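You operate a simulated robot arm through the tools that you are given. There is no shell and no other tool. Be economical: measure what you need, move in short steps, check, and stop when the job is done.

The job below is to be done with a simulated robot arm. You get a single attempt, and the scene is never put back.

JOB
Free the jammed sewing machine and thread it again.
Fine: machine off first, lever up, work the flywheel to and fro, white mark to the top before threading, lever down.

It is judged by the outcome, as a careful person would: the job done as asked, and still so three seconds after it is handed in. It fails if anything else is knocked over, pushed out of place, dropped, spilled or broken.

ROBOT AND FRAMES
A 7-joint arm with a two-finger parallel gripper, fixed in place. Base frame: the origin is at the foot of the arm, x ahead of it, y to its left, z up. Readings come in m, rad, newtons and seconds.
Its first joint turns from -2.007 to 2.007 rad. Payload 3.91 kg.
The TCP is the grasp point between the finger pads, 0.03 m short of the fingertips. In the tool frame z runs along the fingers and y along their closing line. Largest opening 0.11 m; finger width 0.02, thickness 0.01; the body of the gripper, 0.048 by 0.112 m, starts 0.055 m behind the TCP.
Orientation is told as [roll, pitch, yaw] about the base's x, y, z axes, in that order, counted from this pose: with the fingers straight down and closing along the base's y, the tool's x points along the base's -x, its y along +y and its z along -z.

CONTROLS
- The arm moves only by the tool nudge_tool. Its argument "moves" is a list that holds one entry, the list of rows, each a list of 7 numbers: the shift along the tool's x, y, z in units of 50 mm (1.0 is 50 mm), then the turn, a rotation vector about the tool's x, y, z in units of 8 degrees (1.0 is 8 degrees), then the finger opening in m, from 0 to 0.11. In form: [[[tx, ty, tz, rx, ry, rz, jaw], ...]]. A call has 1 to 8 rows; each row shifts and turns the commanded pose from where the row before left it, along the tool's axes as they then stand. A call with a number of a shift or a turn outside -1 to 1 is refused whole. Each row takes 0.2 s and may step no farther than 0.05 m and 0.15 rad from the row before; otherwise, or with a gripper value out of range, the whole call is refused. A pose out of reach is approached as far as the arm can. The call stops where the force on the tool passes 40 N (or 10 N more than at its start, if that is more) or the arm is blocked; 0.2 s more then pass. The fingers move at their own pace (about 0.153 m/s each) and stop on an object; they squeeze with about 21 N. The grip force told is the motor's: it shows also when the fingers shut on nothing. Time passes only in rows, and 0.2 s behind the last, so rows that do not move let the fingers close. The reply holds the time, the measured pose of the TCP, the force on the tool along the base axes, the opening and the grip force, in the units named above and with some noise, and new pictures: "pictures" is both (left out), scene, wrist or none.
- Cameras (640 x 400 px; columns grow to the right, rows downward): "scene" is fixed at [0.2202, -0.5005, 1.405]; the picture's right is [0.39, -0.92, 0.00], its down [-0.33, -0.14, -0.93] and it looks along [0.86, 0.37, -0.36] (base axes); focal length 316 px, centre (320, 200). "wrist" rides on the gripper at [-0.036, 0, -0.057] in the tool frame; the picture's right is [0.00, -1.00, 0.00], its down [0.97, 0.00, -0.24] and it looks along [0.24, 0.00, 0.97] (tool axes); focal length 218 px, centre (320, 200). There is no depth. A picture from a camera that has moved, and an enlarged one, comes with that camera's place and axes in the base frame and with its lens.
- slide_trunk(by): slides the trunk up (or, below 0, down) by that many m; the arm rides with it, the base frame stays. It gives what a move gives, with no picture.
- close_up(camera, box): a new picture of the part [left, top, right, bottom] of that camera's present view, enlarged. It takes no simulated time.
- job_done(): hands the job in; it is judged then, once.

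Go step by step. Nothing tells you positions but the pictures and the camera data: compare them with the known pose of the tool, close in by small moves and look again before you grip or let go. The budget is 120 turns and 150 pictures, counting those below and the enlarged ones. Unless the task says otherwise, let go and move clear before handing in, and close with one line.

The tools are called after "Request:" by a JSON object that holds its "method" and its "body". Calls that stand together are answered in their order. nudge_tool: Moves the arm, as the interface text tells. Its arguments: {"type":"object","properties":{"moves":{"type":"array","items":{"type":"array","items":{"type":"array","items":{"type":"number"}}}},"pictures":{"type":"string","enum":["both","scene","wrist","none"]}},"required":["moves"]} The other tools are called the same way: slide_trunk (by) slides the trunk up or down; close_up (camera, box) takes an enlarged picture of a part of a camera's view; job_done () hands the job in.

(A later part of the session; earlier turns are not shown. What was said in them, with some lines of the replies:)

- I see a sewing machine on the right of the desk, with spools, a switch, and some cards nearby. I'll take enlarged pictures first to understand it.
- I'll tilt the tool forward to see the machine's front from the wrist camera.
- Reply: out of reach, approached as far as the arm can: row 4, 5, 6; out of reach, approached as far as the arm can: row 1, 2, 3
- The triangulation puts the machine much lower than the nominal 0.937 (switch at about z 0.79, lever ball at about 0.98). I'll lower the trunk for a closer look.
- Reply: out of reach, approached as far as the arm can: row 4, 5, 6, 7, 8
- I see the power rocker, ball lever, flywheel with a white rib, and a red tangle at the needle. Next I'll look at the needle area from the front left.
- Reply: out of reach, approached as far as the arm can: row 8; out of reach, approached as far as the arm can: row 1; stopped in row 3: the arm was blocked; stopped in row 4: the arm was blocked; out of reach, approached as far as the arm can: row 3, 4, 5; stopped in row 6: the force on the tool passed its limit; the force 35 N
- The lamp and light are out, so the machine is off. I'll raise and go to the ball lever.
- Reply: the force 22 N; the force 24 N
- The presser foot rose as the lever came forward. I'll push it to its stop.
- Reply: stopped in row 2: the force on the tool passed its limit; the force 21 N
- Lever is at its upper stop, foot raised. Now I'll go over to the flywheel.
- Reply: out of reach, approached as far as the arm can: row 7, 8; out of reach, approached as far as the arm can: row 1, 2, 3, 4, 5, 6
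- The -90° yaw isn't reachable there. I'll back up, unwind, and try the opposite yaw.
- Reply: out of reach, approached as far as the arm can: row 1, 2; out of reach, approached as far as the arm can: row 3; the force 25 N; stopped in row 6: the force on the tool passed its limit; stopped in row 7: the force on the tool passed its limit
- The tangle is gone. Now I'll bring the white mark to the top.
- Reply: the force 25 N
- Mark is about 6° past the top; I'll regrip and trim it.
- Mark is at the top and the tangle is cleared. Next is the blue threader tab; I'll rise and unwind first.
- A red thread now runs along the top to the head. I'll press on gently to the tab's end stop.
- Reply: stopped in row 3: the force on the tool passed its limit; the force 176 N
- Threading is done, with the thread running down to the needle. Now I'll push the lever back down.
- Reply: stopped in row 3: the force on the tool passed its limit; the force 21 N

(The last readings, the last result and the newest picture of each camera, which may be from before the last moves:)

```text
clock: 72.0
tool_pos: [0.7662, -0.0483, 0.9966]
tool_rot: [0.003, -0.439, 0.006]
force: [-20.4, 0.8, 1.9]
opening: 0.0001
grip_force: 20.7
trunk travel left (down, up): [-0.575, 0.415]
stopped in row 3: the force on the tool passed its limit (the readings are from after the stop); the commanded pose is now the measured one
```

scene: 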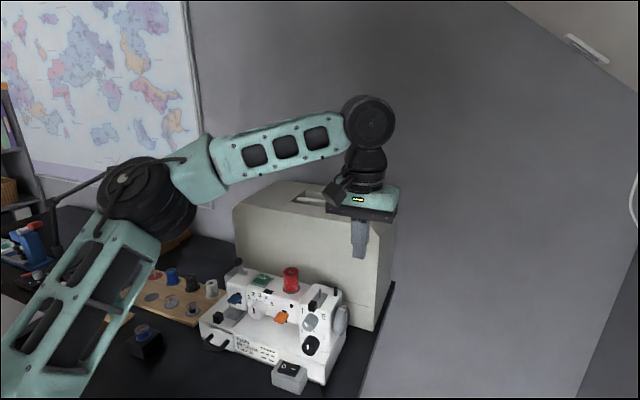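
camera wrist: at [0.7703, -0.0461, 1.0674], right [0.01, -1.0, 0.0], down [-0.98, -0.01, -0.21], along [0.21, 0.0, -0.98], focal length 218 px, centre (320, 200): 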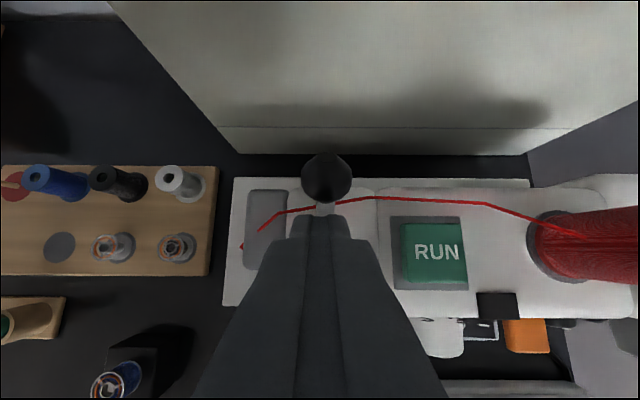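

Lever is at its down stop. I'll back off clear and check everything.

Request:
{"method": "nudge_tool", "body": {"moves": [[[0.5, 0, -0.25, 0, 0, 0, 0.0], [0.43, 0, -0.89, 0, 0, 0, 0.0], [0.3, 0, -0.9, 0, 0, 0, 0.0], [0, 0, -1, 0, 0, 0, 0.0], [0, 0, -1, 0, 0, 0, 0.0]]], "pictures": "both"}}

Request:
{"method": "close_up", "body": {"camera": "scene", "box": [190, 230, 360, 400]}}

Request:
{"method": "close_up", "body": {"camera": "wrist", "box": [220, 60, 540, 260]}}

```text
clock: 73.2
tool_pos: [0.6292, -0.0651, 1.1521]
tool_rot: [0.005, -0.439, -0.034]
force: [0.5, 0.1, -0.2]
opening: 0.0003
grip_force: 21.2
trunk travel left (down, up): [-0.575, 0.415]
camera wrist: at [0.6377, -0.0647, 1.2198], right [-0.03, -1.0, 0.0], down [-0.98, 0.03, -0.2], along [0.2, 0.0, -0.98], focal length 218 px, centre (320, 200)
```

scene: 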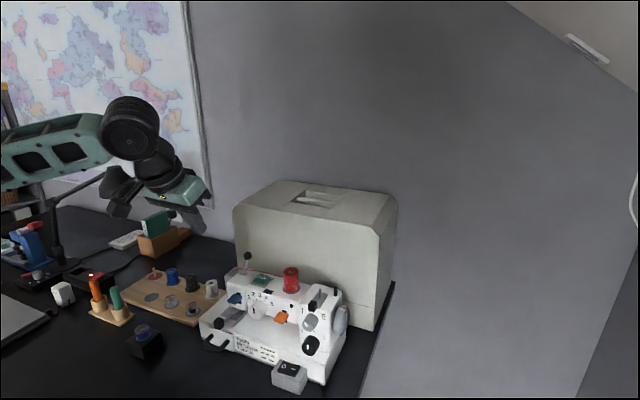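
wrist: 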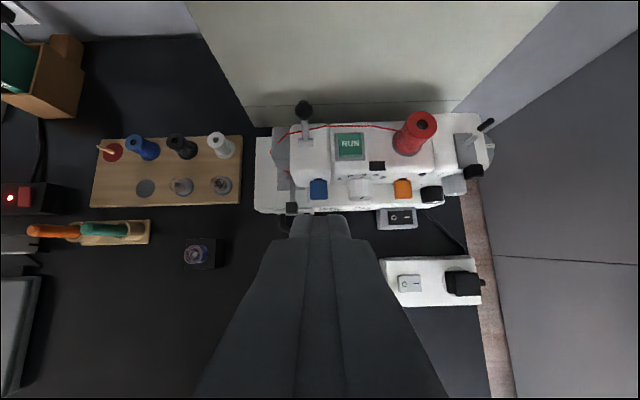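

```text
2.35 times, centred on (275, 315) of scene
camera zoom: at [0.2202, -0.5005, 1.405], right [0.39, -0.92, 0.0], down [-0.33, -0.14, -0.93], along [0.86, 0.37, -0.36], focal length 742 px, centre (426, -71)
```

zoom: 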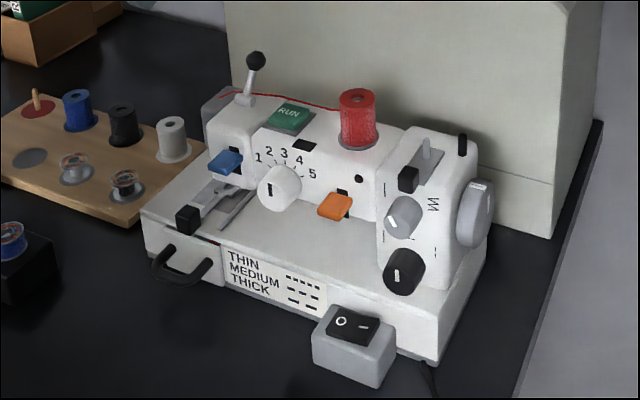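

```text
2.00 times, centred on (380, 160) of wrist
camera zoom: at [0.6377, -0.0647, 1.2198], right [-0.03, -1.0, 0.0], down [-0.98, 0.03, -0.2], along [0.2, 0.0, -0.98], focal length 436 px, centre (200, 280)
```

zoom: 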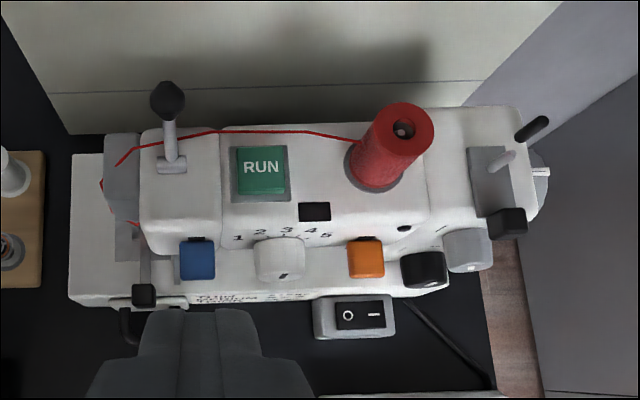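

The machine is off, unjammed and threaded, with the mark at the top and the lever down. Nothing else has moved and the arm is clear, so I'm handing the job in.

Request:
{"method": "job_done", "body": {}}

```text
The job is handed in.
```

The sewing machine is freed and threaded again: I switched it off, raised the lever and worked the flywheel until the tangle came free. I then set the white mark to the top, threaded it, and put the lever back down; the machine is still off.
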